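You operate a simulated robot arm through the tools that you are given. There is no shell and no other tool. Be economical: measure what you need, move in short steps, check, and stop when the job is done.

The job below is to be done with a simulated two-armed robot. You get a single attempt, and the scene is never put back.

JOB
Stack the carton labelled "Tips" from the top of the counter on top of the carton marked "Pads". Then fetch the grey pad from the upper shelf of the counter and set it on the top of the workbench. Then open the left drawer of the counter, take the teal pack from there and leave it on the top of the counter, then shut the drawer. Then take the brown block and leave it on top of the red grip. Then take the bearing on the top of the counter and put it away on the top of the charging shelf. Then put one of the yellow rags from the top of the charging shelf on the top of the service stand. The order counts.

The check looks at the end state, three seconds after you hand in, the way a careful person would. Anything else that was tipped, shoved, dropped, spilled or broken makes it a failure.

ROBOT AND FRAMES
Two 7-joint arms with two-finger parallel grippers on one trunk, on a base that drives. Base frame: it is fixed to the floor where the robot stands at the start and does not move with it; the origin is under the middle of the robot, x ahead of it, y to its left, z up; the surface under the hand at the start is at about z = 0.92. Units: m, degrees, N and s.
The left shoulder is at the start at [0.028, 0.101, 1.287], the right one opposite. With the tool pointing down near the work surface each hand reaches from about 0.1 to 0.5 m from the robot's upright axis, wherever it stands, measured 20 degrees to its own side. Places, roughly: bearing (3x3x2 cm) [0.7, -0.6, 0.9]; brown block (2x4x4 cm) [0.4, 0.6, 0.9]; green carton, red carton, yellow carton [0.5, 0, 1]; grey pad (11x5x4 cm) [0.4, 0, 0.5]; left drawer of the counter [0.5, 0.3, 0.8]; red grip (4x4x7 cm) [0.8, 0.6, 1]; top of the charging shelf (24x218 cm) [5.98, 0.56, 0.8]; top of the counter [0.6, -0.2, 0.9]; top of the service stand [7.7, 0.6, 0.6]; top of the workbench [-0.6, -3.3, 0.9]; yellow rag (5x7x3 cm) [6.2, 0.5, 0.8]; yellow rag (7x10x3 cm) [6.6, 0.6, 0.8]. Payload 2.4 kg a hand.
The tool frame of a hand sits at the grasp point between the pads (the TCP): z along the fingers, y along the line on which they close. The tips reach 0.024 m beyond it. The gripper opens to 0.068 m. The fingers are 0.017 m wide and 0.01 m thick; the gripper's body (0.04 by 0.07 m) begins 0.041 m behind the TCP.
Orientation is that of the tool frame in the base frame, as a unit quaternion [x, y, z, w]. With the fingers straight down and closing along the base's y, the tool's x points along the base's -x, its y along +y and its z along -z.

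CONTROLS
- The arms move only by the tool apply_moves. It takes "left_targets", "right_targets" or both (then of equal length, played together; a hand with none holds still); each is a list that holds one entry, the list of rows, each a list of 7 numbers: the shift along the base's x, y, z in m, then the turn, a rotation vector about the base's x, y, z in degrees, then the gripper command, from -1 (shut) to 1 (fully open), values between in proportion. In form: [[[tx, ty, tz, ax, ay, az, jaw], ...]]. A call has 1 to 8 rows; each row shifts and turns the commanded pose from where the row before left it. Each row takes 0.2 s and may step no farther than 0.05 m and 8.6 degrees from the row before; otherwise, or with a gripper value out of range, the whole call is refused. A pose out of reach is approached as far as the arm can. The call stops where the force on the tool passes 40 N (or 10 N more than at its start, if that is more) or the arm is blocked; 0.2 s more then pass. The fingers move at their own pace (about 0.072 m/s each) and stop on an object; they squeeze with about 29 N. The grip force told is the motor's: it shows also when the fingers shut on nothing. Time passes only in rows, and 0.2 s behind the last, so rows that do not move let the fingers close. It gives the time, the measured TCP pose, the force on the tool (base axes), the opening and the grip force at its end, in the units of the frame above (readings bear some noise), with the torque about the TCP (base axes, N m) and any sound that the robot's microphone picked up.
- Cameras (640 x 400 px; columns grow to the right, rows downward): "scene" is now at [0.0892, 0.0279, 1.4213]; the picture's right is [0.40, -0.91, 0.00], its down [-0.73, -0.32, -0.60] and it looks along [0.55, 0.24, -0.80] (base axes); focal length 214 px, centre (320, 200). "left" rides on the left gripper at [0.084, -0.011, -0.075] in its tool frame; the picture's right is [0.13, 0.99, 0.00], its down [-0.60, 0.08, -0.79] and it looks along [-0.79, 0.10, 0.61] (tool axes); focal length 251 px, centre (320, 200). "right" rides on the right gripper at [0.084, 0.011, -0.075] in its tool frame; the picture's right is [-0.13, 0.99, 0.00], its down [-0.60, -0.08, -0.79] and it looks along [-0.79, -0.10, 0.61] (tool axes); focal length 251 px, centre (320, 200). There is no depth. A picture from a camera that has moved, and an enlarged one, comes with that camera's place and axes in the base frame and with its lens.
- get_image(camera): a new picture of that camera. No time passes.
- slide_trunk(by): slides the trunk up (or, below 0, down) by that many m; the arms and the scene camera ride with it, the base frame stays. It gives what a move gives, with no picture.
- steer(legs): drives the robot by 1 to 6 legs, each [ahead, left, turn to the left] in m, m and degrees, along the robot's own axes; the way and the turn of a leg run together, so that a leg with both is an arc; at most 1.5 m and 180 degrees a leg. The arms and the cameras ride along, it lands a little off, and it stops where it bumps. It gives what a move gives.
- turn_head(pan, tilt): turns the head with the scene camera to pan (to the left, within 86 degrees either way) and tilt (down, from -29 to 69), counted from straight ahead of the robot. It gives what a move gives.
- close_up(camera, box): a new picture of the part [left, top, right, bottom] of that camera's present view, enlarged. No time passes.
- finish_job(): hands the job in; it is judged then, once.

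Go step by step. Nothing tells you exact positions but the pictures and the camera data: compare them with the known pose of the tool, close in by small moves and look again before you grip or let go. The budget is 207 turns and 202 pictures, counting those below and the enlarged ones. Unless the task says otherwise, let go and move clear before handing in.

The tools are called after "Request:" as a command line: name --argument value ..., lists and objects as JSON in quotes. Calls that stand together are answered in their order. apply_moves: Moves the arms, as the interface text tells. Its arguments: {"type":"object","properties":{"left_targets":{"type":"array"},"right_targets":{"type":"array"}},"required":[]} The other tools are called the same way: slide_trunk (by) slides the trunk up or down; steer (legs) drives the base; turn_head (pan, tilt) turns the head that bears the scene camera; get_image (camera) takes a picture; close_up (camera, box) takes an enlarged picture of a part of a camera's view; finish_job () hands the job in.

At the start:

```text
time: 0.0
left_position: [0.168, 0.2202, 1.3043]
left_ee_rot: [0.0, 1.0, 0.0, 0.0]
left_ft_force: [-0.2, 0.7, -0.4]
left_torque: [0.01, 0.01, 0.0]
left_width: 0.068
left_grasp_force: 0.1
right_position: [0.2734, 0.0383, 1.2702]
right_ee_rot: [0.001, 1.0, 0.001, 0.001]
right_ft_force: [-0.7, -0.4, 0.4]
right_torque: [0.02, 0.04, 0.01]
right_width: 0.0679
right_grasp_force: 0.1
trunk travel left (down, up): [-0.5, 0.35]
robot x, y, heading: [0.0025, 0.0015, 0.1]
head pan, tilt: [23.9, 53.1]
```

scene: 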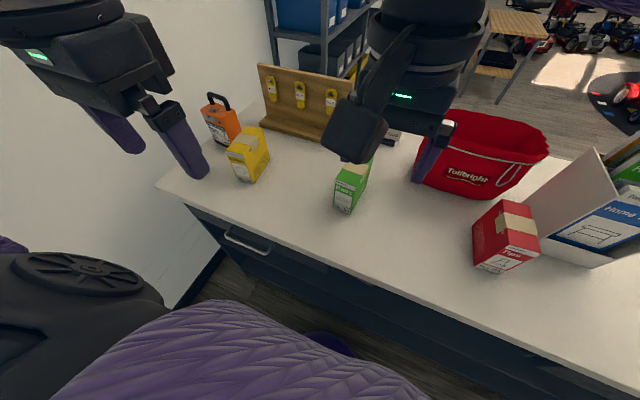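
right: 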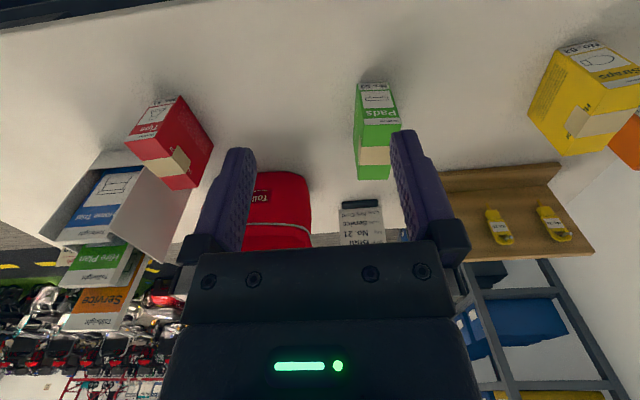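
left: 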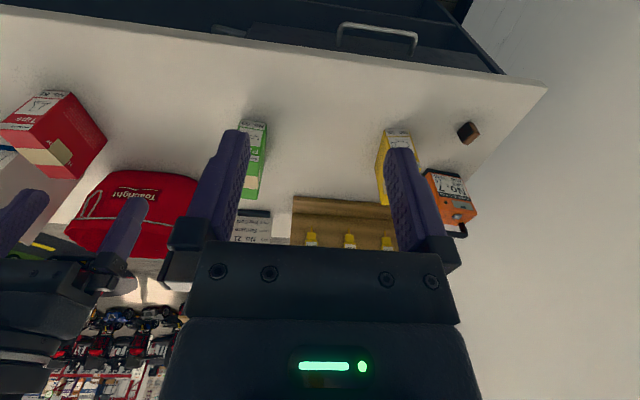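

I see the red "Tips" carton on the right, the green "Pads" carton in the middle and the yellow carton on the left of the counter. I'll enlarge the views to measure the red and green ones.

Request:
close_up --camera "scene" --box '[420, 160, 580, 300]'

Request:
close_up --camera "scene" --box '[300, 120, 420, 230]'

Request:
close_up --camera "right" --box '[100, 60, 420, 260]'

```text
2.86 times, centred on (500, 230) of scene
camera zoom: at [0.0892, 0.0279, 1.4213], right [0.4, -0.91, 0.0], down [-0.73, -0.32, -0.6], along [0.55, 0.24, -0.8], focal length 613 px, centre (-194, 114)
```

zoom: 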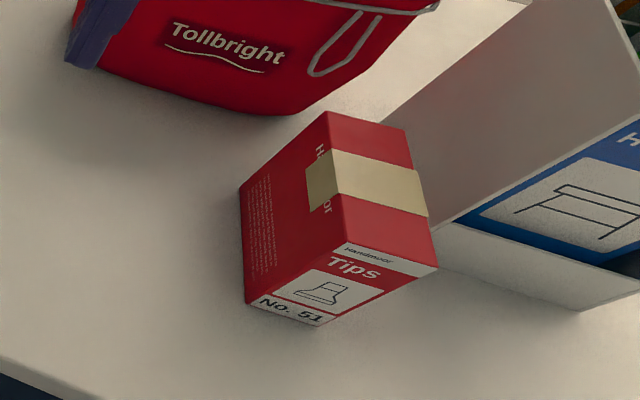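

```text
3.64 times, centred on (360, 175) of scene
camera zoom: at [0.0892, 0.0279, 1.4213], right [0.4, -0.91, 0.0], down [-0.73, -0.32, -0.6], along [0.55, 0.24, -0.8], focal length 780 px, centre (174, 291)
```

zoom: 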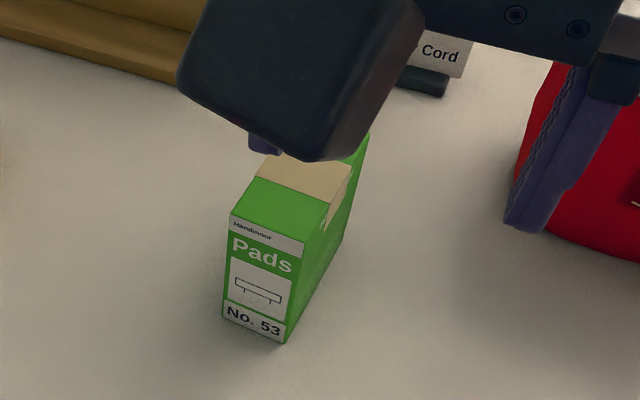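

```text
2.00 times, centred on (260, 160) of right
camera zoom: at [0.1891, 0.0502, 1.3451], right [0.13, 0.99, 0.0], down [0.6, -0.08, 0.79], along [0.79, -0.1, -0.61], focal length 503 px, centre (440, 280)
```

zoom: 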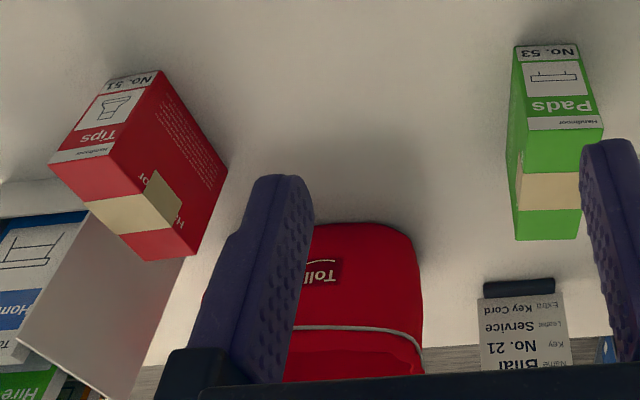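

The red carton is about 5.7×11.4×12 cm, centred near (0.461, −0.257) with yaw of +4°. The green one is about 5.2×11.5×10 cm, centred near (0.480, 0.106) with yaw of about −4°. I'll look to the right to see what is near the red carton.

Request:
turn_head --pan -25 --tilt 45

Request:
get_image --camera "scene"

```text
time: 1.2
left_position: [0.1677, 0.219, 1.3041]
left_ee_rot: [0.0, 1.0, 0.0, 0.0]
left_ft_force: [0.2, 0.4, -0.1]
left_torque: [0.0, 0.01, 0.03]
left_width: 0.0679
left_grasp_force: 0.0
right_position: [0.2723, 0.0397, 1.2704]
right_ee_rot: [0.0, 1.0, 0.0, 0.001]
right_ft_force: [0.1, 0.3, -0.4]
right_torque: [-0.01, 0.02, -0.03]
right_width: 0.0681
right_grasp_force: 0.1
trunk travel left (down, up): [-0.5, 0.35]
robot x, y, heading: [0.001, -0.0022, -0.0]
head pan, tilt: [-25.0, 45.0]
```

```text
195 pictures are left
camera scene: at [0.0952, -0.0363, 1.4323], right [-0.42, -0.91, 0.0], down [-0.64, 0.3, -0.71], along [0.64, -0.3, -0.71], focal length 214 px, centre (320, 200)
```

scene: 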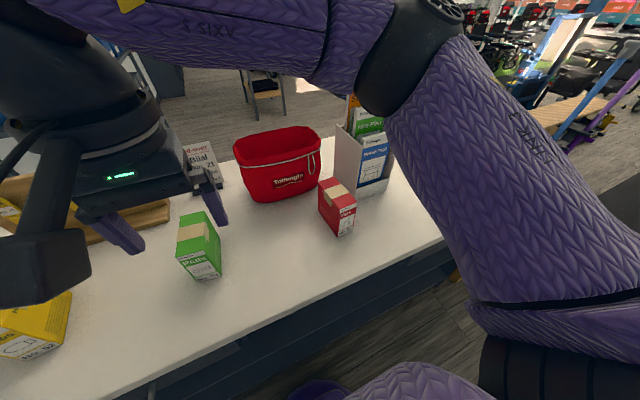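

The path to the red carton looks clear. I'll strafe right 0.15 m so that the carton lies comfortably ahead of the right arm, then look again.

Request:
steer --legs '[[0, -0.15, 0]]'

Request:
apply_moves --right_targets '[[[0.03, -0.05, 0, 0, 0, 0, 1], [0.03, -0.04, 0, 0, 0, 0, 1], [0.03, -0.03, 0, 0, 0, 4, 1], [0.03, -0.02, 0, 0, 0, 0, 1], [0.03, 0, 0, 0, 0, 0, 1]]]'

Request:
get_image --camera "scene"

Request:
get_image --camera "right"

```text
time: 2.5
left_position: [0.1661, 0.0701, 1.3044]
left_ee_rot: [0.0, 1.0, 0.001, 0.0]
left_ft_force: [0.5, -0.4, -0.3]
left_torque: [0.03, -0.01, 0.0]
left_width: 0.0681
left_grasp_force: 0.1
right_position: [0.2729, -0.1108, 1.2696]
right_ee_rot: [-0.001, 1.0, 0.001, 0.0]
right_ft_force: [-0.5, -0.5, 1.2]
right_torque: [0.02, -0.01, -0.02]
right_width: 0.0683
right_grasp_force: 0.1
trunk travel left (down, up): [-0.5, 0.35]
robot x, y, heading: [0.0001, -0.15, 0.0]
head pan, tilt: [-25.0, 45.0]
```

```text
refused: row 1 steps farther than a row can; nothing moved
```

```text
194 pictures are left
camera scene: at [0.0954, -0.1873, 1.4323], right [-0.42, -0.91, 0.0], down [-0.64, 0.3, -0.71], along [0.64, -0.3, -0.71], focal length 214 px, centre (320, 200)
```

scene: 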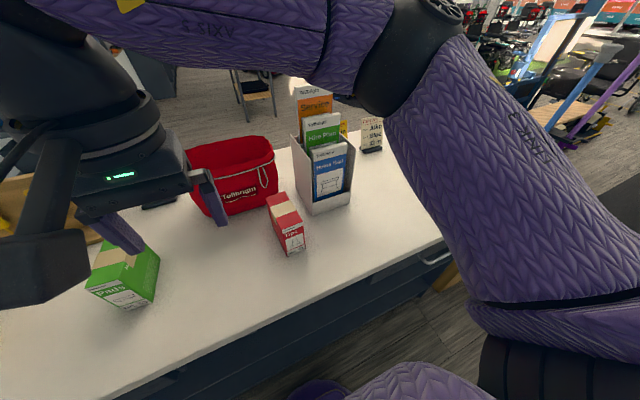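

```text
193 pictures are left
camera right: at [0.1892, -0.1004, 1.3452], right [0.13, 0.99, 0.0], down [0.6, -0.08, 0.79], along [0.79, -0.1, -0.61], focal length 251 px, centre (320, 200)
```

right: 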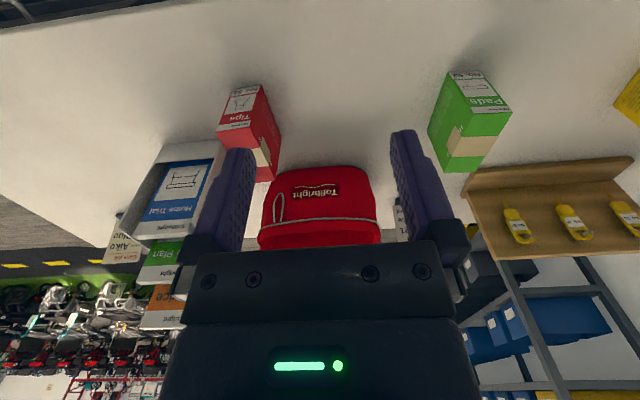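

The red carton stands free, with the holder about 3–5 cm away on its far right and the bag at its back left. I'll move the right hand over it in smaller steps and enlarge the view for a second measurement.

Request:
apply_moves --right_targets '[[[0.03, -0.038, 0, 0, 0, 4, 1], [0.03, -0.038, 0, 0, 0, 0, 1], [0.03, -0.035, 0, 0, 0, 0, 1], [0.03, -0.025, 0, 0, 0, 0, 1], [0.03, -0.01, 0, 0, 0, 0, 1], [0.03, 0, 0, 0, 0, 0, 1]]]'

Request:
get_image --camera "right"

Request:
close_up --camera "scene" --box '[220, 160, 380, 260]'

```text
time: 3.9
left_position: [0.1664, 0.0724, 1.303]
left_ee_rot: [-0.001, 1.0, 0.0, 0.0]
left_ft_force: [-0.2, -0.3, -0.6]
left_torque: [-0.04, 0.04, 0.01]
left_width: 0.0679
left_grasp_force: 0.0
right_position: [0.4526, -0.2557, 1.268]
right_ee_rot: [-0.037, 0.999, -0.001, 0.0]
right_ft_force: [-0.1, 0.0, -1.4]
right_torque: [-0.02, 0.04, 0.01]
right_width: 0.0683
right_grasp_force: 0.0
trunk travel left (down, up): [-0.5, 0.35]
robot x, y, heading: [0.0014, -0.1493, -0.1]
head pan, tilt: [-25.0, 45.0]
```

```text
192 pictures are left
camera right: at [0.3666, -0.2499, 1.343], right [0.05, 1.0, 0.0], down [0.61, -0.03, 0.79], along [0.79, -0.04, -0.61], focal length 251 px, centre (320, 200)
```

right: 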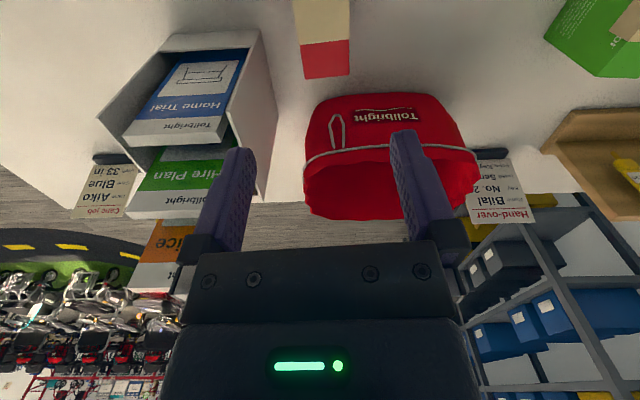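

```text
4.00 times, centred on (300, 210) of scene
camera zoom: at [0.0957, -0.1852, 1.4323], right [-0.42, -0.91, 0.0], down [-0.64, 0.3, -0.71], along [0.64, -0.3, -0.71], focal length 858 px, centre (400, 160)
```

zoom: 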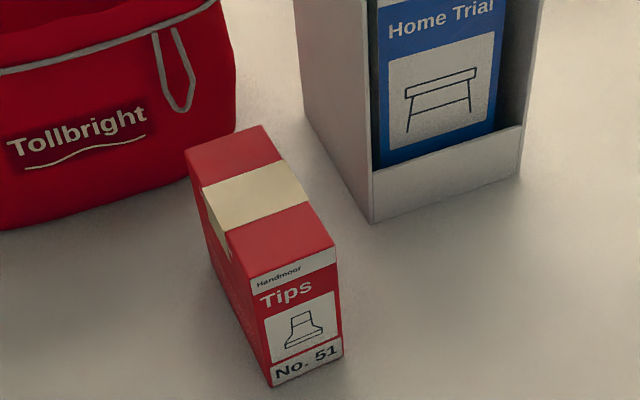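

Both views agree: the red carton is centred at (0.4625, −0.257) with yaw of about 3° and its top at 1.037. I'll descend part way and check.

Request:
apply_moves --right_targets '[[[0.01, -0.001, -0.04, 0, 0, -1, 1], [0, 0, -0.045, 0, 0, 0, 1], [0, 0, -0.045, 0, 0, 0, 1], [0, 0, -0.045, 0, 0, 0, 1]]]'

Request:
get_image --camera "scene"

Request:
get_image --camera "right"

```text
time: 4.9
left_position: [0.1671, 0.0711, 1.3031]
left_ee_rot: [-0.002, 1.0, 0.001, 0.0]
left_ft_force: [0.0, 0.0, 0.7]
left_torque: [0.01, 0.01, -0.03]
left_width: 0.0683
left_grasp_force: 0.1
right_position: [0.4622, -0.2564, 1.0952]
right_ee_rot: [-0.029, 1.0, 0.0, 0.0]
right_ft_force: [-0.6, 1.2, 0.2]
right_torque: [0.02, -0.02, 0.0]
right_width: 0.068
right_grasp_force: 0.1
trunk travel left (down, up): [-0.5, 0.35]
robot x, y, heading: [-0.0004, -0.148, 0.1]
head pan, tilt: [-25.0, 45.0]
```

```text
190 pictures are left
camera scene: at [0.0956, -0.1862, 1.4323], right [-0.42, -0.91, 0.0], down [-0.64, 0.3, -0.71], along [0.64, -0.3, -0.71], focal length 214 px, centre (320, 200)
```

scene: 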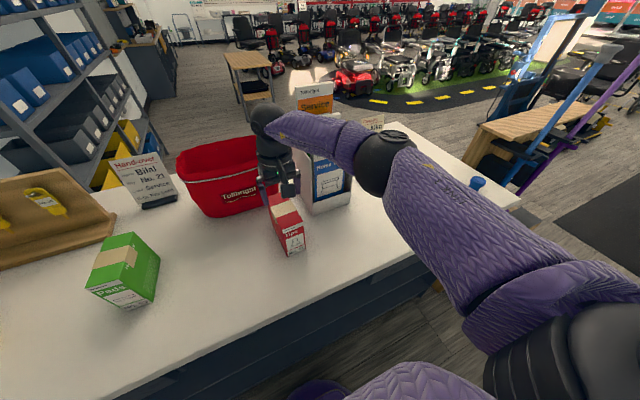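

```text
189 pictures are left
camera right: at [0.3782, -0.2493, 1.1695], right [0.07, 1.0, 0.0], down [0.61, -0.04, 0.79], along [0.79, -0.06, -0.61], focal length 251 px, centre (320, 200)
```

right: 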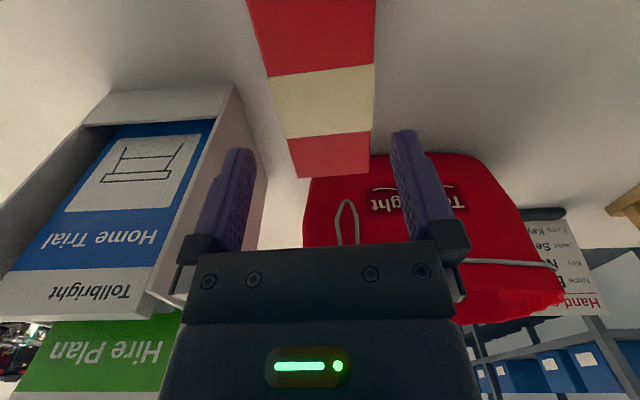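

The carton sits between the finger lines, so I'll go down to TCP z = 1.008 and close.

Request:
apply_moves --right_targets '[[[0, 0.001, -0.04, 0, 0, 0, 1], [0, 0, -0.03, 0, 0, 0, 1], [0, 0, -0.017, 0, 0, 0, 1], [0, 0, 0, 0, 0, 0, -1], [0, 0, 0, 0, 0, 0, -1], [0, 0, 0, 0, 0, 0, -1]]]'

Request:
get_image --camera "scene"

```text
time: 6.3
left_position: [0.1667, 0.0725, 1.3043]
left_ee_rot: [-0.001, 1.0, 0.001, 0.0]
left_ft_force: [0.3, -0.3, -0.7]
left_torque: [0.01, 0.01, -0.03]
left_width: 0.0681
left_grasp_force: 0.0
right_position: [0.4634, -0.2569, 1.0093]
right_ee_rot: [-0.029, 1.0, 0.0, 0.0]
right_ft_force: [0.4, 0.2, -0.6]
right_torque: [0.03, -0.14, -0.02]
right_width: 0.0549
right_grasp_force: 29.3
trunk travel left (down, up): [-0.5, 0.35]
robot x, y, heading: [-0.0036, -0.151, 0.1]
head pan, tilt: [-25.0, 45.0]
```

```text
188 pictures are left
camera scene: at [0.0956, -0.186, 1.4323], right [-0.42, -0.91, 0.0], down [-0.64, 0.3, -0.71], along [0.64, -0.3, -0.71], focal length 214 px, centre (320, 200)
```

scene: 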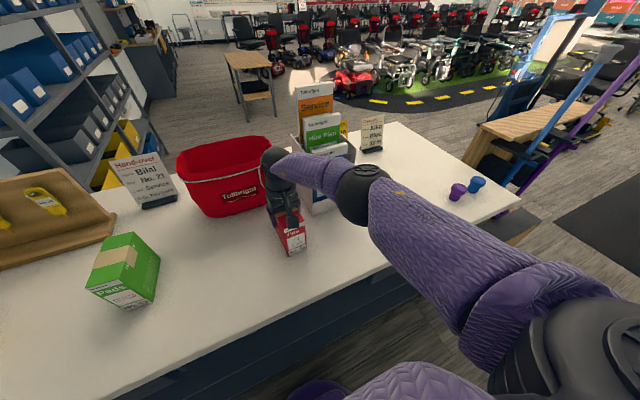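

The red carton is held, with an opening of 0.055 m. I'll lift it clear, strafe left 0.25 m and then look at the green one.

Request:
apply_moves --right_targets '[[[0, 0, 0.03, 0, 0, 0, -1], [0, 0, 0.045, 0, 0, 0, -1], [0, 0, 0.045, 0, 0, 0, -1], [0, 0, 0.045, 0, 0, 0, -1], [-0.03, 0, 0.035, 0, 0, 0, -1]]]'

Request:
steer --legs '[[0, 0.25, 0]]'

Request:
turn_head --pan 0 --tilt 50

Request:
get_image --camera "scene"

```text
time: 7.5
left_position: [0.1653, 0.0692, 1.303]
left_ee_rot: [-0.001, 1.0, 0.0, 0.001]
left_ft_force: [-0.6, 0.5, -1.0]
left_torque: [-0.01, -0.01, 0.01]
left_width: 0.0678
left_grasp_force: 0.0
right_position: [0.4309, -0.2581, 1.2105]
right_ee_rot: [-0.027, 1.0, 0.0, 0.0]
right_ft_force: [0.1, 0.1, 0.3]
right_torque: [0.01, -0.04, 0.02]
right_width: 0.0
right_grasp_force: 23.0
trunk travel left (down, up): [-0.5, 0.35]
robot x, y, heading: [-0.0009, -0.1482, -0.1]
head pan, tilt: [-25.0, 45.0]
```

```text
time: 9.3
left_position: [0.1661, 0.3151, 1.3037]
left_ee_rot: [-0.001, 1.0, -0.001, 0.0]
left_ft_force: [0.3, 0.8, 0.8]
left_torque: [0.0, -0.01, 0.02]
left_width: 0.068
left_grasp_force: 0.0
right_position: [0.432, -0.0127, 1.2094]
right_ee_rot: [-0.028, 1.0, 0.001, 0.0]
right_ft_force: [0.2, 0.5, -0.2]
right_torque: [0.02, -0.01, 0.0]
right_width: 0.0
right_grasp_force: 24.1
trunk travel left (down, up): [-0.5, 0.35]
robot x, y, heading: [0.0008, 0.0937, 0.5]
head pan, tilt: [-25.0, 45.0]
```

```text
time: 10.2
left_position: [0.1664, 0.3145, 1.3037]
left_ee_rot: [-0.001, 1.0, 0.001, 0.0]
left_ft_force: [-0.1, 0.3, 0.4]
left_torque: [0.0, 0.01, 0.0]
left_width: 0.0679
left_grasp_force: 0.1
right_position: [0.4314, -0.0132, 1.21]
right_ee_rot: [-0.028, 1.0, 0.0, 0.0]
right_ft_force: [-0.7, 0.3, 0.0]
right_torque: [0.01, 0.01, 0.04]
right_width: 0.0
right_grasp_force: 24.1
trunk travel left (down, up): [-0.5, 0.35]
robot x, y, heading: [-0.0058, 0.0964, 0.5]
head pan, tilt: [0.0, 50.0]
```

```text
187 pictures are left
camera scene: at [0.0982, 0.0919, 1.4254], right [0.0, -1.0, 0.0], down [-0.77, 0.0, -0.64], along [0.64, 0.0, -0.77], focal length 214 px, centre (320, 200)
```

scene: 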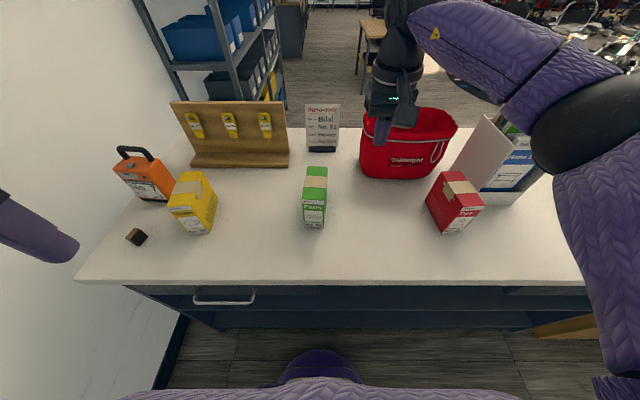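

The carton slipped out of the fingers on the lift and is still standing near its place. I'll look at it closely before trying again.

Request:
close_up --camera "scene" --box '[380, 140, 540, 240]'

Request:
close_up --camera "scene" --box '[240, 140, 400, 240]'

```text
4.00 times, centred on (460, 190) of scene
camera zoom: at [0.0982, 0.0919, 1.4254], right [0.0, -1.0, 0.0], down [-0.77, 0.0, -0.64], along [0.64, 0.0, -0.77], focal length 858 px, centre (-240, 240)
```

zoom: 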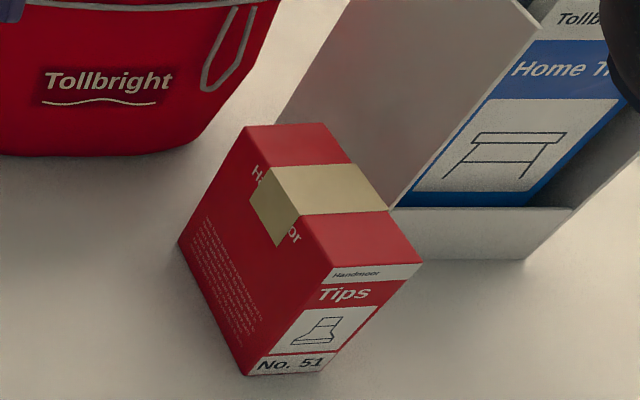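

```text
4.00 times, centred on (320, 190) of scene
camera zoom: at [0.0982, 0.0919, 1.4254], right [0.0, -1.0, 0.0], down [-0.77, 0.0, -0.64], along [0.64, 0.0, -0.77], focal length 858 px, centre (320, 240)
```

zoom: 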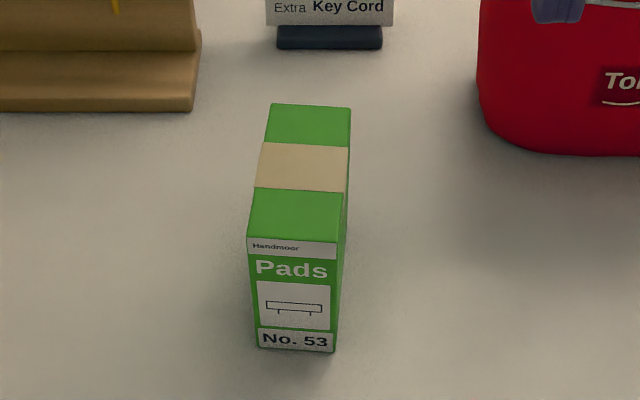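

The carton stands unmoved. I'll go back, grip deeper at TCP z of about 1.002, and lift very slowly while watching the load.

Request:
steer --legs '[[0, -0.25, 0]]'

Request:
apply_moves --right_targets '[[[0, 0, 0, 0, 0, 0, 1], [0, 0, 0, 0, 0, 0, 1], [0, 0, 0, 0, 0, 0, 1]]]'

Request:
turn_head --pan -25 --tilt 45

```text
time: 12.1
left_position: [0.1651, 0.063, 1.3035]
left_ee_rot: [-0.005, 1.0, 0.001, 0.0]
left_ft_force: [0.3, 0.2, 0.0]
left_torque: [-0.01, 0.0, 0.0]
left_width: 0.068
left_grasp_force: 0.0
right_position: [0.4339, -0.2645, 1.2091]
right_ee_rot: [-0.031, 1.0, 0.0, 0.001]
right_ft_force: [-1.4, 0.0, 0.0]
right_torque: [0.02, -0.02, 0.01]
right_width: 0.0
right_grasp_force: 23.4
trunk travel left (down, up): [-0.5, 0.35]
robot x, y, heading: [0.0008, -0.159, 0.7]
head pan, tilt: [0.0, 50.0]
```

```text
time: 12.8
left_position: [0.1674, 0.0625, 1.3044]
left_ee_rot: [-0.005, 1.0, 0.0, 0.001]
left_ft_force: [-0.3, -0.1, 0.2]
left_torque: [0.0, 0.0, 0.02]
left_width: 0.0679
left_grasp_force: 0.1
right_position: [0.4332, -0.263, 1.2089]
right_ee_rot: [-0.03, 1.0, 0.0, 0.0]
right_ft_force: [-0.6, 0.8, -0.3]
right_torque: [-0.02, 0.02, -0.03]
right_width: 0.0679
right_grasp_force: 0.0
trunk travel left (down, up): [-0.5, 0.35]
robot x, y, heading: [0.0003, -0.159, 0.6]
head pan, tilt: [0.0, 50.0]
```

```text
time: 13.7
left_position: [0.1663, 0.0648, 1.3046]
left_ee_rot: [-0.005, 1.0, 0.0, 0.0]
left_ft_force: [0.1, -0.1, -0.5]
left_torque: [0.02, -0.02, -0.03]
left_width: 0.0681
left_grasp_force: 0.2
right_position: [0.4334, -0.2634, 1.209]
right_ee_rot: [-0.03, 1.0, 0.0, 0.0]
right_ft_force: [0.9, 0.8, -0.6]
right_torque: [0.0, 0.02, -0.05]
right_width: 0.0677
right_grasp_force: 0.1
trunk travel left (down, up): [-0.5, 0.35]
robot x, y, heading: [-0.0005, -0.1553, 0.8]
head pan, tilt: [-25.0, 45.0]
```

I'm back over the carton and open. I'll descend to 1.002, grip and lift a small amount slowly.

Request:
apply_moves --right_targets '[[[0.029, 0.0055, -0.02, 0, 0, 0, 1], [0, 0, -0.045, 0, 0, 0, 1], [0, 0, -0.045, 0, 0, 0, 1], [0, 0, -0.045, 0, 0, 0, 1], [0, 0, -0.03, 0, 0, 0, 1], [0, 0, -0.022, 0, 0, 0, 1], [0, 0, 0, 0, 0, 0, 1]]]'

Request:
apply_moves --right_targets '[[[0, 0, 0, 0, 0, 0, -1], [0, 0, 0, 0, 0, 0, -1], [0, 0, 0, 0, 0, 0, -1], [0, 0, 0, 0, 0, 0, -1]]]'

Request:
apply_moves --right_targets '[[[0, 0, 0.003, 0, 0, 0, -1], [0, 0, 0.004, 0, 0, 0, -1], [0, 0, 0.005, 0, 0, 0, -1], [0, 0, 0.004, 0, 0, 0, -1], [0, 0, 0, 0, 0, 0, -1]]]'

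Request:
get_image --camera "scene"

```text
time: 15.3
left_position: [0.1661, 0.063, 1.3043]
left_ee_rot: [-0.003, 1.0, 0.001, 0.0]
left_ft_force: [0.0, -0.2, 0.1]
left_torque: [0.0, 0.0, 0.02]
left_width: 0.0682
left_grasp_force: 0.2
right_position: [0.4636, -0.2581, 1.0029]
right_ee_rot: [-0.031, 1.0, 0.0, 0.0]
right_ft_force: [-0.1, 0.4, -0.5]
right_torque: [0.01, 0.02, -0.01]
right_width: 0.0677
right_grasp_force: 0.0
trunk travel left (down, up): [-0.5, 0.35]
robot x, y, heading: [0.0028, -0.1572, 0.7]
head pan, tilt: [-25.0, 45.0]
```

```text
time: 16.3
left_position: [0.165, 0.0636, 1.3049]
left_ee_rot: [-0.004, 1.0, 0.0, 0.0]
left_ft_force: [0.4, 0.4, -0.9]
left_torque: [0.0, 0.02, -0.02]
left_width: 0.068
left_grasp_force: 0.1
right_position: [0.4639, -0.2566, 1.0025]
right_ee_rot: [-0.031, 1.0, 0.0, 0.0]
right_ft_force: [0.9, -1.0, -0.2]
right_torque: [-0.03, 0.01, 0.01]
right_width: 0.055
right_grasp_force: 28.9
trunk travel left (down, up): [-0.5, 0.35]
robot x, y, heading: [-0.0007, -0.1593, 0.6]
head pan, tilt: [-25.0, 45.0]
```

```text
time: 17.5
left_position: [0.1659, 0.0636, 1.3045]
left_ee_rot: [-0.004, 1.0, 0.0, 0.0]
left_ft_force: [-0.2, 0.7, 0.6]
left_torque: [-0.02, -0.02, -0.02]
left_width: 0.068
left_grasp_force: 0.0
right_position: [0.4636, -0.2581, 1.0192]
right_ee_rot: [-0.031, 1.0, 0.0, -0.001]
right_ft_force: [0.2, 0.3, -2.5]
right_torque: [0.03, -0.02, 0.01]
right_width: 0.0549
right_grasp_force: 29.4
trunk travel left (down, up): [-0.5, 0.35]
robot x, y, heading: [0.001, -0.1608, 0.5]
head pan, tilt: [-25.0, 45.0]
```

```text
184 pictures are left
camera scene: at [0.0967, -0.1937, 1.4323], right [-0.41, -0.91, 0.0], down [-0.64, 0.29, -0.71], along [0.64, -0.29, -0.71], focal length 214 px, centre (320, 200)
```

scene: 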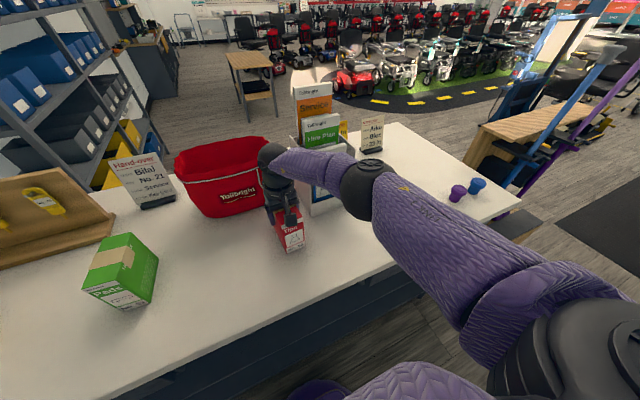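

Request:
close_up --camera "scene" --box '[250, 180, 330, 260]'

```text
5.00 times, centred on (290, 220) of scene
camera zoom: at [0.0967, -0.1937, 1.4323], right [-0.41, -0.91, 0.0], down [-0.64, 0.29, -0.71], along [0.64, -0.29, -0.71], focal length 1072 px, centre (470, 100)
```

zoom: 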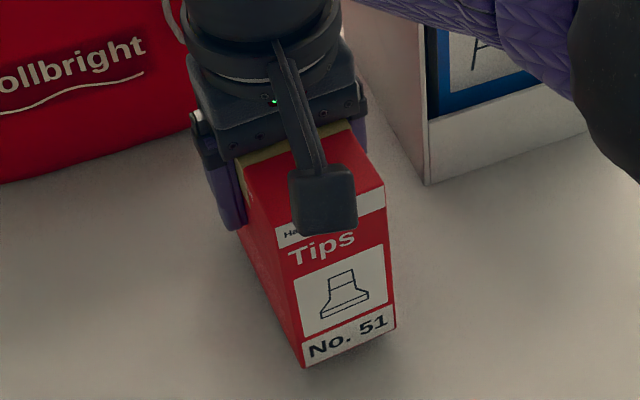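

The carton is held and off the counter, weighing about 2.5 N. I'll keep lifting gently and watch the width.

Request:
apply_moves --right_targets '[[[0, 0, 0.006, 0, 0, 0, -1], [0, 0, 0.008, 0, 0, 0, -1], [0, 0, 0.01, 0, 0, 0, -1], [0, 0, 0.01, 0, 0, 0, -1], [0, 0, 0.01, 0, 0, 0, -1], [0, 0, 0.01, 0, 0, 0, -1], [0, 0, 0.008, 0, 0, 0, -1], [0, 0, 0.005, 0, 0, 0, -1]]]'

Request:
apply_moves --right_targets '[[[0, 0, 0.006, 0, 0, 0, -1], [0, 0, 0.01, 0, 0, 0, -1], [0, 0, 0.012, 0, 0, 0, -1], [0, 0, 0.012, 0, 0, 0, -1], [0, 0, 0.012, 0, 0, 0, -1], [0, 0, 0.012, 0, 0, 0, -1], [0, 0, 0.01, 0, 0, 0, -1], [0, 0, 0.006, 0, 0, 0, -1]]]'

Request:
get_image --camera "scene"

```text
time: 19.3
left_position: [0.1656, 0.0628, 1.3039]
left_ee_rot: [-0.004, 1.0, 0.0, 0.0]
left_ft_force: [0.3, -0.2, -0.1]
left_torque: [0.0, 0.01, 0.0]
left_width: 0.0683
left_grasp_force: 0.0
right_position: [0.4624, -0.2565, 1.0858]
right_ee_rot: [-0.03, 1.0, -0.001, -0.001]
right_ft_force: [-0.1, 0.1, -2.4]
right_torque: [-0.03, 0.03, -0.02]
right_width: 0.0546
right_grasp_force: 29.4
trunk travel left (down, up): [-0.5, 0.35]
robot x, y, heading: [-0.0029, -0.1542, 0.3]
head pan, tilt: [-25.0, 45.0]
```

```text
time: 21.1
left_position: [0.1659, 0.063, 1.3037]
left_ee_rot: [-0.004, 1.0, 0.0, 0.0]
left_ft_force: [-0.1, -0.4, -0.4]
left_torque: [0.01, 0.03, 0.01]
left_width: 0.0679
left_grasp_force: 0.1
right_position: [0.4626, -0.2581, 1.1645]
right_ee_rot: [-0.031, 1.0, 0.0, 0.0]
right_ft_force: [-1.1, -0.7, -1.6]
right_torque: [0.0, 0.02, -0.01]
right_width: 0.0549
right_grasp_force: 29.2
trunk travel left (down, up): [-0.5, 0.35]
robot x, y, heading: [0.0025, -0.1608, 0.3]
head pan, tilt: [-25.0, 45.0]
```

```text
182 pictures are left
camera scene: at [0.0967, -0.1937, 1.4323], right [-0.41, -0.91, 0.0], down [-0.64, 0.29, -0.71], along [0.64, -0.29, -0.71], focal length 214 px, centre (320, 200)
```

scene: 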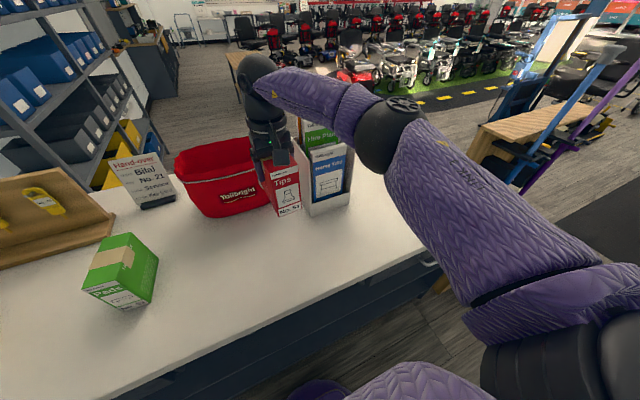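

The carton is held firmly. I'll raise it a bit more, pull it back from the bag, then strafe left.

Request:
apply_moves --right_targets '[[[-0.006, 0, 0.006, 0, 0, 0, -1], [-0.01, 0, 0.01, 0, 0, 0, -1], [-0.01, 0, 0.01, 0, 0, 0, -1], [-0.006, 0, 0.006, 0, 0, 0, -1], [-0.003, 0, 0.003, 0, 0, 0, -1]]]'

Request:
steer --legs '[[0, 0.15, 0], [0, 0.15, 0]]'

Request:
turn_head --pan 0 --tilt 50

Request:
get_image --camera "scene"

```text
time: 22.3
left_position: [0.1645, 0.0635, 1.3035]
left_ee_rot: [-0.004, 1.0, 0.0, 0.001]
left_ft_force: [-0.5, -0.3, -0.3]
left_torque: [0.03, 0.02, 0.02]
left_width: 0.0679
left_grasp_force: 0.0
right_position: [0.4268, -0.2582, 1.2002]
right_ee_rot: [-0.031, 1.0, 0.0, 0.0]
right_ft_force: [-1.1, -0.2, -2.4]
right_torque: [0.0, -0.02, -0.01]
right_width: 0.0548
right_grasp_force: 29.4
trunk travel left (down, up): [-0.5, 0.35]
robot x, y, heading: [0.0017, -0.157, 0.5]
head pan, tilt: [-25.0, 45.0]
```

```text
time: 24.7
left_position: [0.162, 0.3645, 1.304]
left_ee_rot: [-0.004, 1.0, -0.001, 0.0]
left_ft_force: [0.4, 0.8, -0.4]
left_torque: [-0.02, 0.0, -0.01]
left_width: 0.0679
left_grasp_force: 0.0
right_position: [0.4244, 0.0431, 1.2008]
right_ee_rot: [-0.03, 1.0, 0.001, 0.0]
right_ft_force: [0.3, 0.8, -1.5]
right_torque: [0.01, 0.0, -0.01]
right_width: 0.055
right_grasp_force: 29.3
trunk travel left (down, up): [-0.5, 0.35]
robot x, y, heading: [-0.0026, 0.1432, 0.6]
head pan, tilt: [-25.0, 45.0]
```

```text
time: 25.6
left_position: [0.1641, 0.3641, 1.3038]
left_ee_rot: [-0.004, 1.0, 0.001, 0.0]
left_ft_force: [-0.3, 0.8, 1.2]
left_torque: [-0.01, 0.01, 0.03]
left_width: 0.0677
left_grasp_force: 0.0
right_position: [0.4248, 0.0416, 1.2017]
right_ee_rot: [-0.031, 1.0, 0.0, -0.001]
right_ft_force: [0.2, 0.0, -2.3]
right_torque: [0.0, 0.0, 0.03]
right_width: 0.0547
right_grasp_force: 29.0
trunk travel left (down, up): [-0.5, 0.35]
robot x, y, heading: [-0.0018, 0.1401, 0.4]
head pan, tilt: [0.0, 50.0]
```

```text
181 pictures are left
camera scene: at [0.0973, 0.1407, 1.4254], right [0.01, -1.0, 0.0], down [-0.77, -0.01, -0.64], along [0.64, 0.0, -0.77], focal length 214 px, centre (320, 200)
```

scene: 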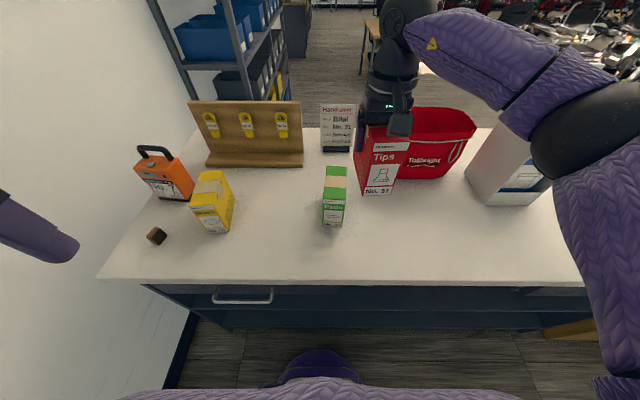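

The red carton is still held. Remeasured, the green carton is centred at (0.483, 0.105) with yaw of −4.5° and its top at 1.037. I'll move over it while turning −8°, staying at height.

Request:
apply_moves --right_targets '[[[0.006, 0.006, 0, 0, 0, -1, -1], [0.01, 0.01, 0, 0, 0, -1, -1], [0.012, 0.012, 0, 0, 0, -2, -1], [0.012, 0.013, 0, 0, 0, -2, -1], [0.011, 0.012, 0, 0, 0, -1, -1], [0.007, 0.009, 0, 0, 0, -1, -1], [0, 0, 0, 0, 0, 0, -1]]]'

Request:
get_image --camera "scene"

Request:
get_image --camera "left"

```text
time: 27.2
left_position: [0.1635, 0.3619, 1.3045]
left_ee_rot: [-0.003, 1.0, 0.001, 0.0]
left_ft_force: [0.1, 0.0, -0.4]
left_torque: [0.02, 0.03, 0.02]
left_width: 0.0681
left_grasp_force: 0.2
right_position: [0.468, 0.0937, 1.1982]
right_ee_rot: [0.04, 0.999, 0.0, 0.0]
right_ft_force: [0.5, -0.3, -3.3]
right_torque: [-0.01, -0.01, 0.0]
right_width: 0.0548
right_grasp_force: 29.0
right hand out of reach, approached as far as the arm can: row 5, 6
trunk travel left (down, up): [-0.5, 0.35]
robot x, y, heading: [-0.0007, 0.1436, 0.9]
head pan, tilt: [0.0, 50.0]
```

```text
180 pictures are left
camera scene: at [0.0974, 0.1401, 1.4254], right [0.01, -1.0, 0.0], down [-0.77, -0.01, -0.64], along [0.64, 0.01, -0.77], focal length 214 px, centre (320, 200)
```

scene: 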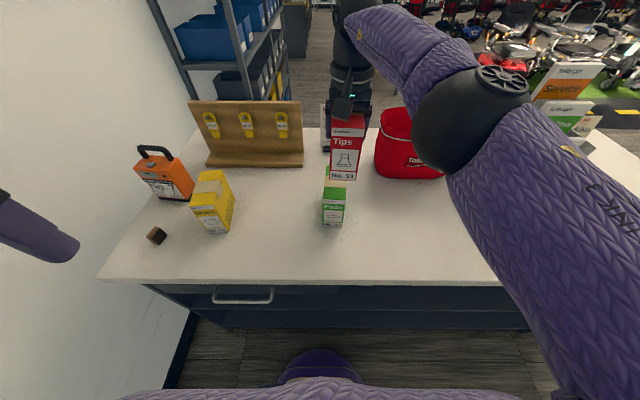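

```text
179 pictures are left
camera left: at [0.0811, 0.3503, 1.379], right [-0.14, 0.99, 0.0], down [0.6, 0.08, 0.79], along [0.79, 0.11, -0.61], focal length 251 px, centre (320, 200)
```

left: 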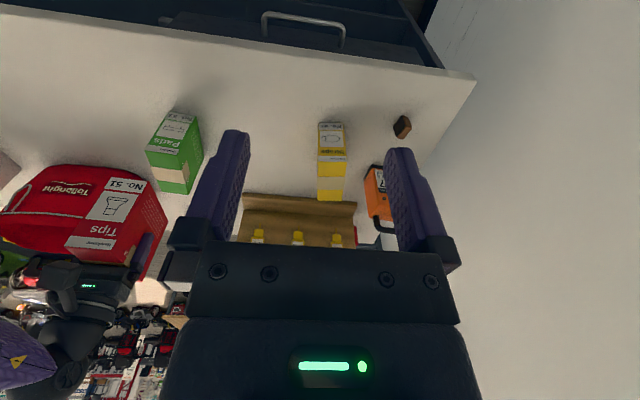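

The reach limit stopped the hand about 1.5 cm short. I'll strafe left 0.08 m and bring the hand back over the green carton.

Request:
steer --legs '[[0, 0.08, 0]]'

Request:
apply_moves --right_targets '[[[0.003, -0.006, 0, 0, 0, 0, -1], [0.004, -0.012, 0, 0, 0, 0, -1], [0.004, -0.014, 0, 0, 0, 0, -1], [0.004, -0.014, 0, 0, 0, 0, -1], [0, -0.012, 0, 0, 0, 0, -1], [0, -0.006, 0, 0, 0, 0, -1]]]'

Request:
get_image --camera "scene"

```text
time: 28.2
left_position: [0.1635, 0.443, 1.3048]
left_ee_rot: [-0.004, 1.0, -0.002, -0.001]
left_ft_force: [0.7, 0.6, 0.8]
left_torque: [-0.03, 0.04, -0.01]
left_width: 0.0679
left_grasp_force: 0.0
right_position: [0.4665, 0.1729, 1.1976]
right_ee_rot: [0.039, 0.999, -0.001, 0.0]
right_ft_force: [0.0, 1.2, -2.2]
right_torque: [0.01, 0.02, 0.01]
right_width: 0.0547
right_grasp_force: 29.2
trunk travel left (down, up): [-0.5, 0.35]
robot x, y, heading: [0.0004, 0.2185, 0.6]
head pan, tilt: [0.0, 50.0]
```

```text
time: 29.6
left_position: [0.1625, 0.4404, 1.3044]
left_ee_rot: [-0.003, 1.0, 0.0, 0.0]
left_ft_force: [-0.5, 1.1, 0.8]
left_torque: [-0.01, 0.02, 0.01]
left_width: 0.0681
left_grasp_force: 0.0
right_position: [0.4794, 0.108, 1.1982]
right_ee_rot: [0.039, 0.999, 0.0, -0.001]
right_ft_force: [0.3, 0.1, -1.9]
right_torque: [0.02, 0.01, 0.0]
right_width: 0.0551
right_grasp_force: 29.1
right hand out of reach, approached as far as the arm can: row 3
trunk travel left (down, up): [-0.5, 0.35]
robot x, y, heading: [-0.0051, 0.2197, 0.6]
head pan, tilt: [0.0, 50.0]
```

```text
178 pictures are left
camera scene: at [0.0968, 0.2184, 1.4254], right [0.01, -1.0, 0.0], down [-0.77, -0.01, -0.64], along [0.64, 0.0, -0.77], focal length 214 px, centre (320, 200)
```

scene: 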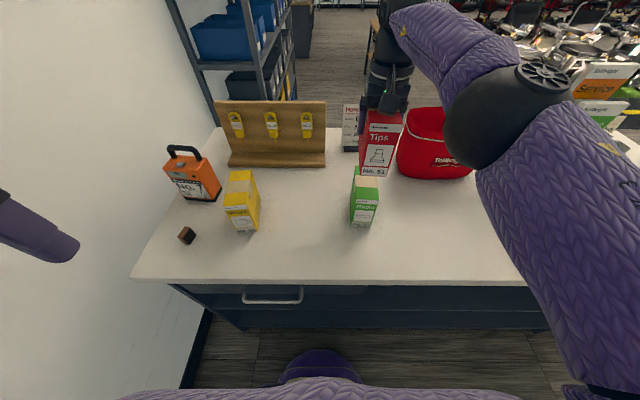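

The hand is at (0.479, 0.108) with yaw of −4.5°. I'll nudge it and descend to about 1 cm above the green carton.

Request:
apply_moves --right_targets '[[[0.002, -0.001, -0.006, 0, 0, 0, -1], [0.001, -0.001, -0.01, 0, 0, 0, -1], [0, 0, -0.012, 0, 0, 0, -1], [0, 0, -0.012, 0, 0, 0, -1], [0, 0, -0.012, 0, 0, 0, -1], [0, 0, -0.008, 0, 0, 0, -1], [0, 0, -0.005, 0, 0, 0, -1]]]'

Request:
close_up --camera "scene" --box '[310, 120, 430, 240]'

Request:
close_up --camera "left" --box '[0, 60, 240, 260]'

```text
time: 31.2
left_position: [0.163, 0.4408, 1.3041]
left_ee_rot: [-0.003, 1.0, -0.001, 0.0]
left_ft_force: [0.2, 0.0, -0.5]
left_torque: [0.01, 0.03, 0.01]
left_width: 0.0681
left_grasp_force: 0.1
right_position: [0.4833, 0.1062, 1.1328]
right_ee_rot: [0.039, 0.999, 0.0, 0.0]
right_ft_force: [-0.2, 0.1, -1.9]
right_torque: [0.0, 0.01, -0.01]
right_width: 0.0548
right_grasp_force: 28.2
trunk travel left (down, up): [-0.5, 0.35]
robot x, y, heading: [-0.0016, 0.2192, 0.4]
head pan, tilt: [0.0, 50.0]
```

```text
3.33 times, centred on (370, 180) of scene
camera zoom: at [0.0968, 0.2185, 1.4254], right [0.01, -1.0, 0.0], down [-0.77, -0.01, -0.64], along [0.64, 0.0, -0.77], focal length 715 px, centre (153, 267)
```

zoom: 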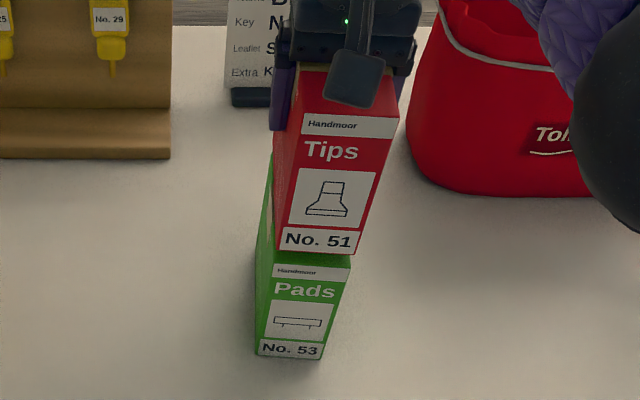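

```text
2.00 times, centred on (120, 160) of left
camera zoom: at [0.0807, 0.4287, 1.3789], right [-0.14, 0.99, 0.0], down [0.6, 0.08, 0.79], along [0.79, 0.11, -0.61], focal length 503 px, centre (720, 280)
```

zoom: 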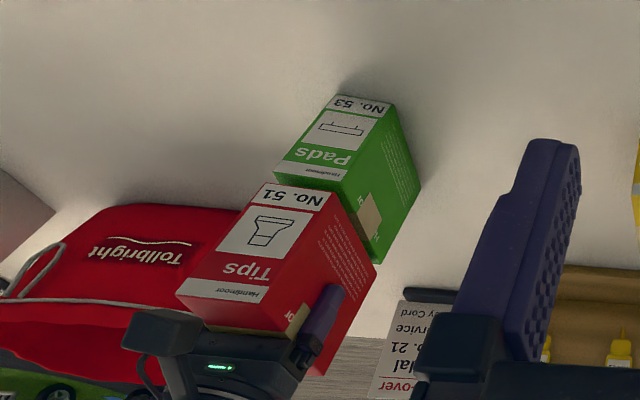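

The red carton is aligned over the green one within about 2 mm. I'll lower it gently to contact, about 13 mm.

Request:
apply_moves --right_targets '[[[0, 0, -0.004, 0, 0, 0, -1], [0, 0, -0.004, 0, 0, 0, -1], [0, 0, -0.003, 0, 0, 0, -1], [0, 0, 0, 0, 0, 0, -1]]]'

Request:
close_up --camera "scene" --box '[310, 120, 430, 240]'

```text
time: 32.2
left_position: [0.1619, 0.4423, 1.3031]
left_ee_rot: [-0.003, 1.0, 0.0, 0.0]
left_ft_force: [-0.6, 0.4, -0.3]
left_torque: [0.03, 0.01, 0.0]
left_width: 0.0682
left_grasp_force: 0.0
right_position: [0.4827, 0.1064, 1.1231]
right_ee_rot: [0.039, 0.999, 0.0, 0.002]
right_ft_force: [1.4, -1.3, 6.1]
right_torque: [-0.11, 0.03, 0.06]
right_width: 0.0551
right_grasp_force: 29.0
trunk travel left (down, up): [-0.5, 0.35]
robot x, y, heading: [-0.0, 0.2222, 0.8]
head pan, tilt: [0.0, 50.0]
```

```text
3.33 times, centred on (370, 180) of scene
camera zoom: at [0.0963, 0.2186, 1.4255], right [0.01, -1.0, 0.0], down [-0.77, -0.01, -0.64], along [0.64, 0.0, -0.77], focal length 715 px, centre (153, 267)
```

zoom: 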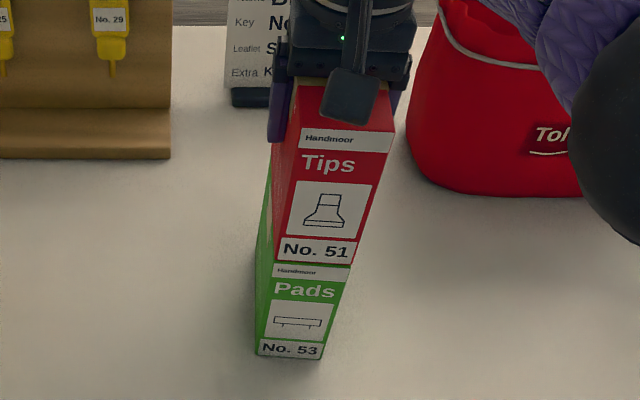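

Contact shows as 6 N upward and the cartons are flush. I'll open the fingers and rise straight up.

Request:
apply_moves --right_targets '[[[0, 0, 0, 0, 0, 0, 0.8], [0, 0, 0, 0, 0, 0, 1], [0, 0, 0.003, 0, 0, 0, 1], [0, 0, 0.01, 0, 0, 0, 1], [0, 0, 0.02, 0, 0, 0, 1], [0, 0, 0.03, 0, 0, 0, 1], [0, 0, 0.03, 0, 0, 0, 1], [0, 0, 0.03, 0, 0, 0, 1]]]'

Request:
get_image --camera "scene"

```text
time: 34.0
left_position: [0.1634, 0.4418, 1.3036]
left_ee_rot: [-0.004, 1.0, 0.001, 0.0]
left_ft_force: [0.0, 1.2, -0.7]
left_torque: [-0.03, -0.03, 0.0]
left_width: 0.0682
left_grasp_force: 0.0
right_position: [0.4696, 0.1046, 1.2423]
right_ee_rot: [0.039, 0.999, 0.001, -0.001]
right_ft_force: [-0.2, 0.6, 0.1]
right_torque: [0.01, -0.01, -0.01]
right_width: 0.0678
right_grasp_force: 0.0
right hand out of reach, approached as far as the arm can: row 7, 8
trunk travel left (down, up): [-0.5, 0.35]
robot x, y, heading: [-0.0055, 0.2196, 0.6]
head pan, tilt: [0.0, 50.0]
```

```text
174 pictures are left
camera scene: at [0.0961, 0.2192, 1.4255], right [0.01, -1.0, 0.0], down [-0.77, -0.01, -0.64], along [0.64, 0.0, -0.77], focal length 214 px, centre (320, 200)
```

scene: 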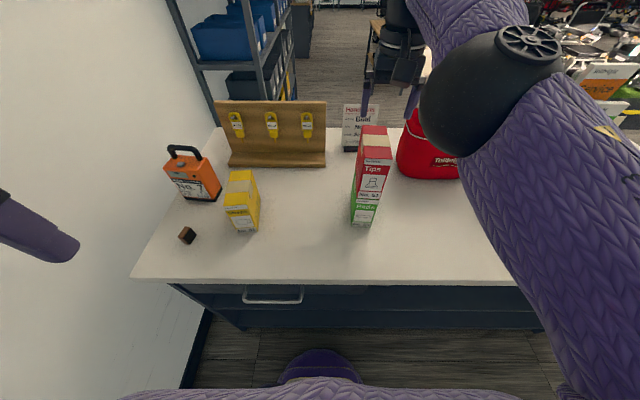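

The stack stands. Next is the grey pad on the shelf under the counter, so I'll draw the hand back, reverse away from the counter, lower the trunk and look.

Request:
apply_moves --right_targets '[[[-0.02, 0, 0.01, 0, 0, 0, 1], [-0.04, 0, 0.01, 0, 0, 0, 1], [-0.04, 0, 0.01, 0, 0, 0, 1], [-0.04, 0, 0, 0, 0, 4, 1], [-0.04, 0, 0, 0, 0, 0, 1]]]'

Request:
steer --legs '[[-0.55, 0, 0]]'

Request:
slide_trunk --by -0.45

Request:
turn_head --pan 0 --tilt 25

Request:
get_image --camera "scene"

```text
time: 35.2
left_position: [0.1637, 0.4414, 1.3033]
left_ee_rot: [-0.004, 1.0, 0.0, 0.0]
left_ft_force: [1.0, -0.8, -0.4]
left_torque: [-0.01, 0.02, -0.05]
left_width: 0.068
left_grasp_force: 0.0
right_position: [0.3045, 0.0976, 1.2806]
right_ee_rot: [0.005, 1.0, 0.0, 0.0]
right_ft_force: [0.3, 0.0, 0.7]
right_torque: [0.0, -0.01, 0.02]
right_width: 0.0679
right_grasp_force: 0.1
right hand out of reach, approached as far as the arm can: row 1
trunk travel left (down, up): [-0.5, 0.35]
robot x, y, heading: [-0.0014, 0.2225, 0.7]
head pan, tilt: [0.0, 50.0]
```

```text
time: 38.4
left_position: [-0.3918, 0.438, 1.3041]
left_ee_rot: [0.0, 1.0, 0.0, 0.0]
left_ft_force: [-0.1, -0.5, -0.3]
left_torque: [-0.03, 0.01, -0.02]
left_width: 0.0683
left_grasp_force: 0.0
right_position: [-0.2504, 0.0946, 1.2818]
right_ee_rot: [0.008, 1.0, 0.0, -0.001]
right_ft_force: [1.0, -0.3, 0.6]
right_torque: [0.01, 0.01, 0.0]
right_width: 0.0679
right_grasp_force: 0.0
trunk travel left (down, up): [-0.5, 0.35]
robot x, y, heading: [-0.5571, 0.2171, -0.2]
head pan, tilt: [0.0, 50.0]
```

```text
refused: -0.45 is not a number from -0.4 to 0.4
```

```text
time: 39.3
left_position: [-0.3899, 0.4384, 1.3034]
left_ee_rot: [0.0, 1.0, -0.001, 0.0]
left_ft_force: [0.0, -0.2, 0.3]
left_torque: [-0.02, 0.0, 0.01]
left_width: 0.0679
left_grasp_force: 0.1
right_position: [-0.2497, 0.0931, 1.2816]
right_ee_rot: [0.007, 1.0, -0.001, 0.0]
right_ft_force: [-0.2, -0.6, 0.0]
right_torque: [-0.04, 0.01, 0.03]
right_width: 0.0682
right_grasp_force: 0.1
trunk travel left (down, up): [-0.5, 0.35]
robot x, y, heading: [-0.5586, 0.216, 0.1]
head pan, tilt: [0.0, 25.0]
```

```text
173 pictures are left
camera scene: at [-0.4426, 0.2157, 1.4628], right [0.0, -1.0, 0.0], down [-0.42, 0.0, -0.91], along [0.91, 0.0, -0.42], focal length 214 px, centre (320, 200)
```

scene: 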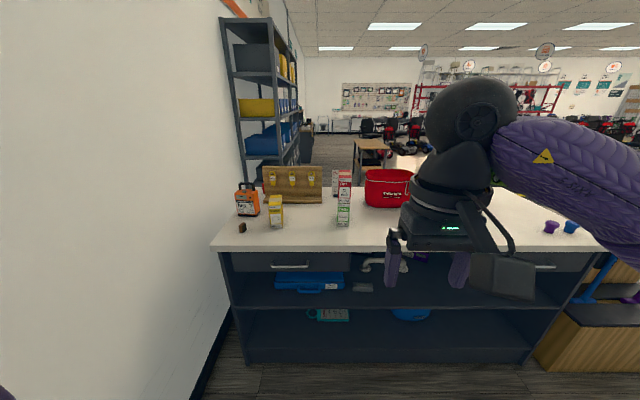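

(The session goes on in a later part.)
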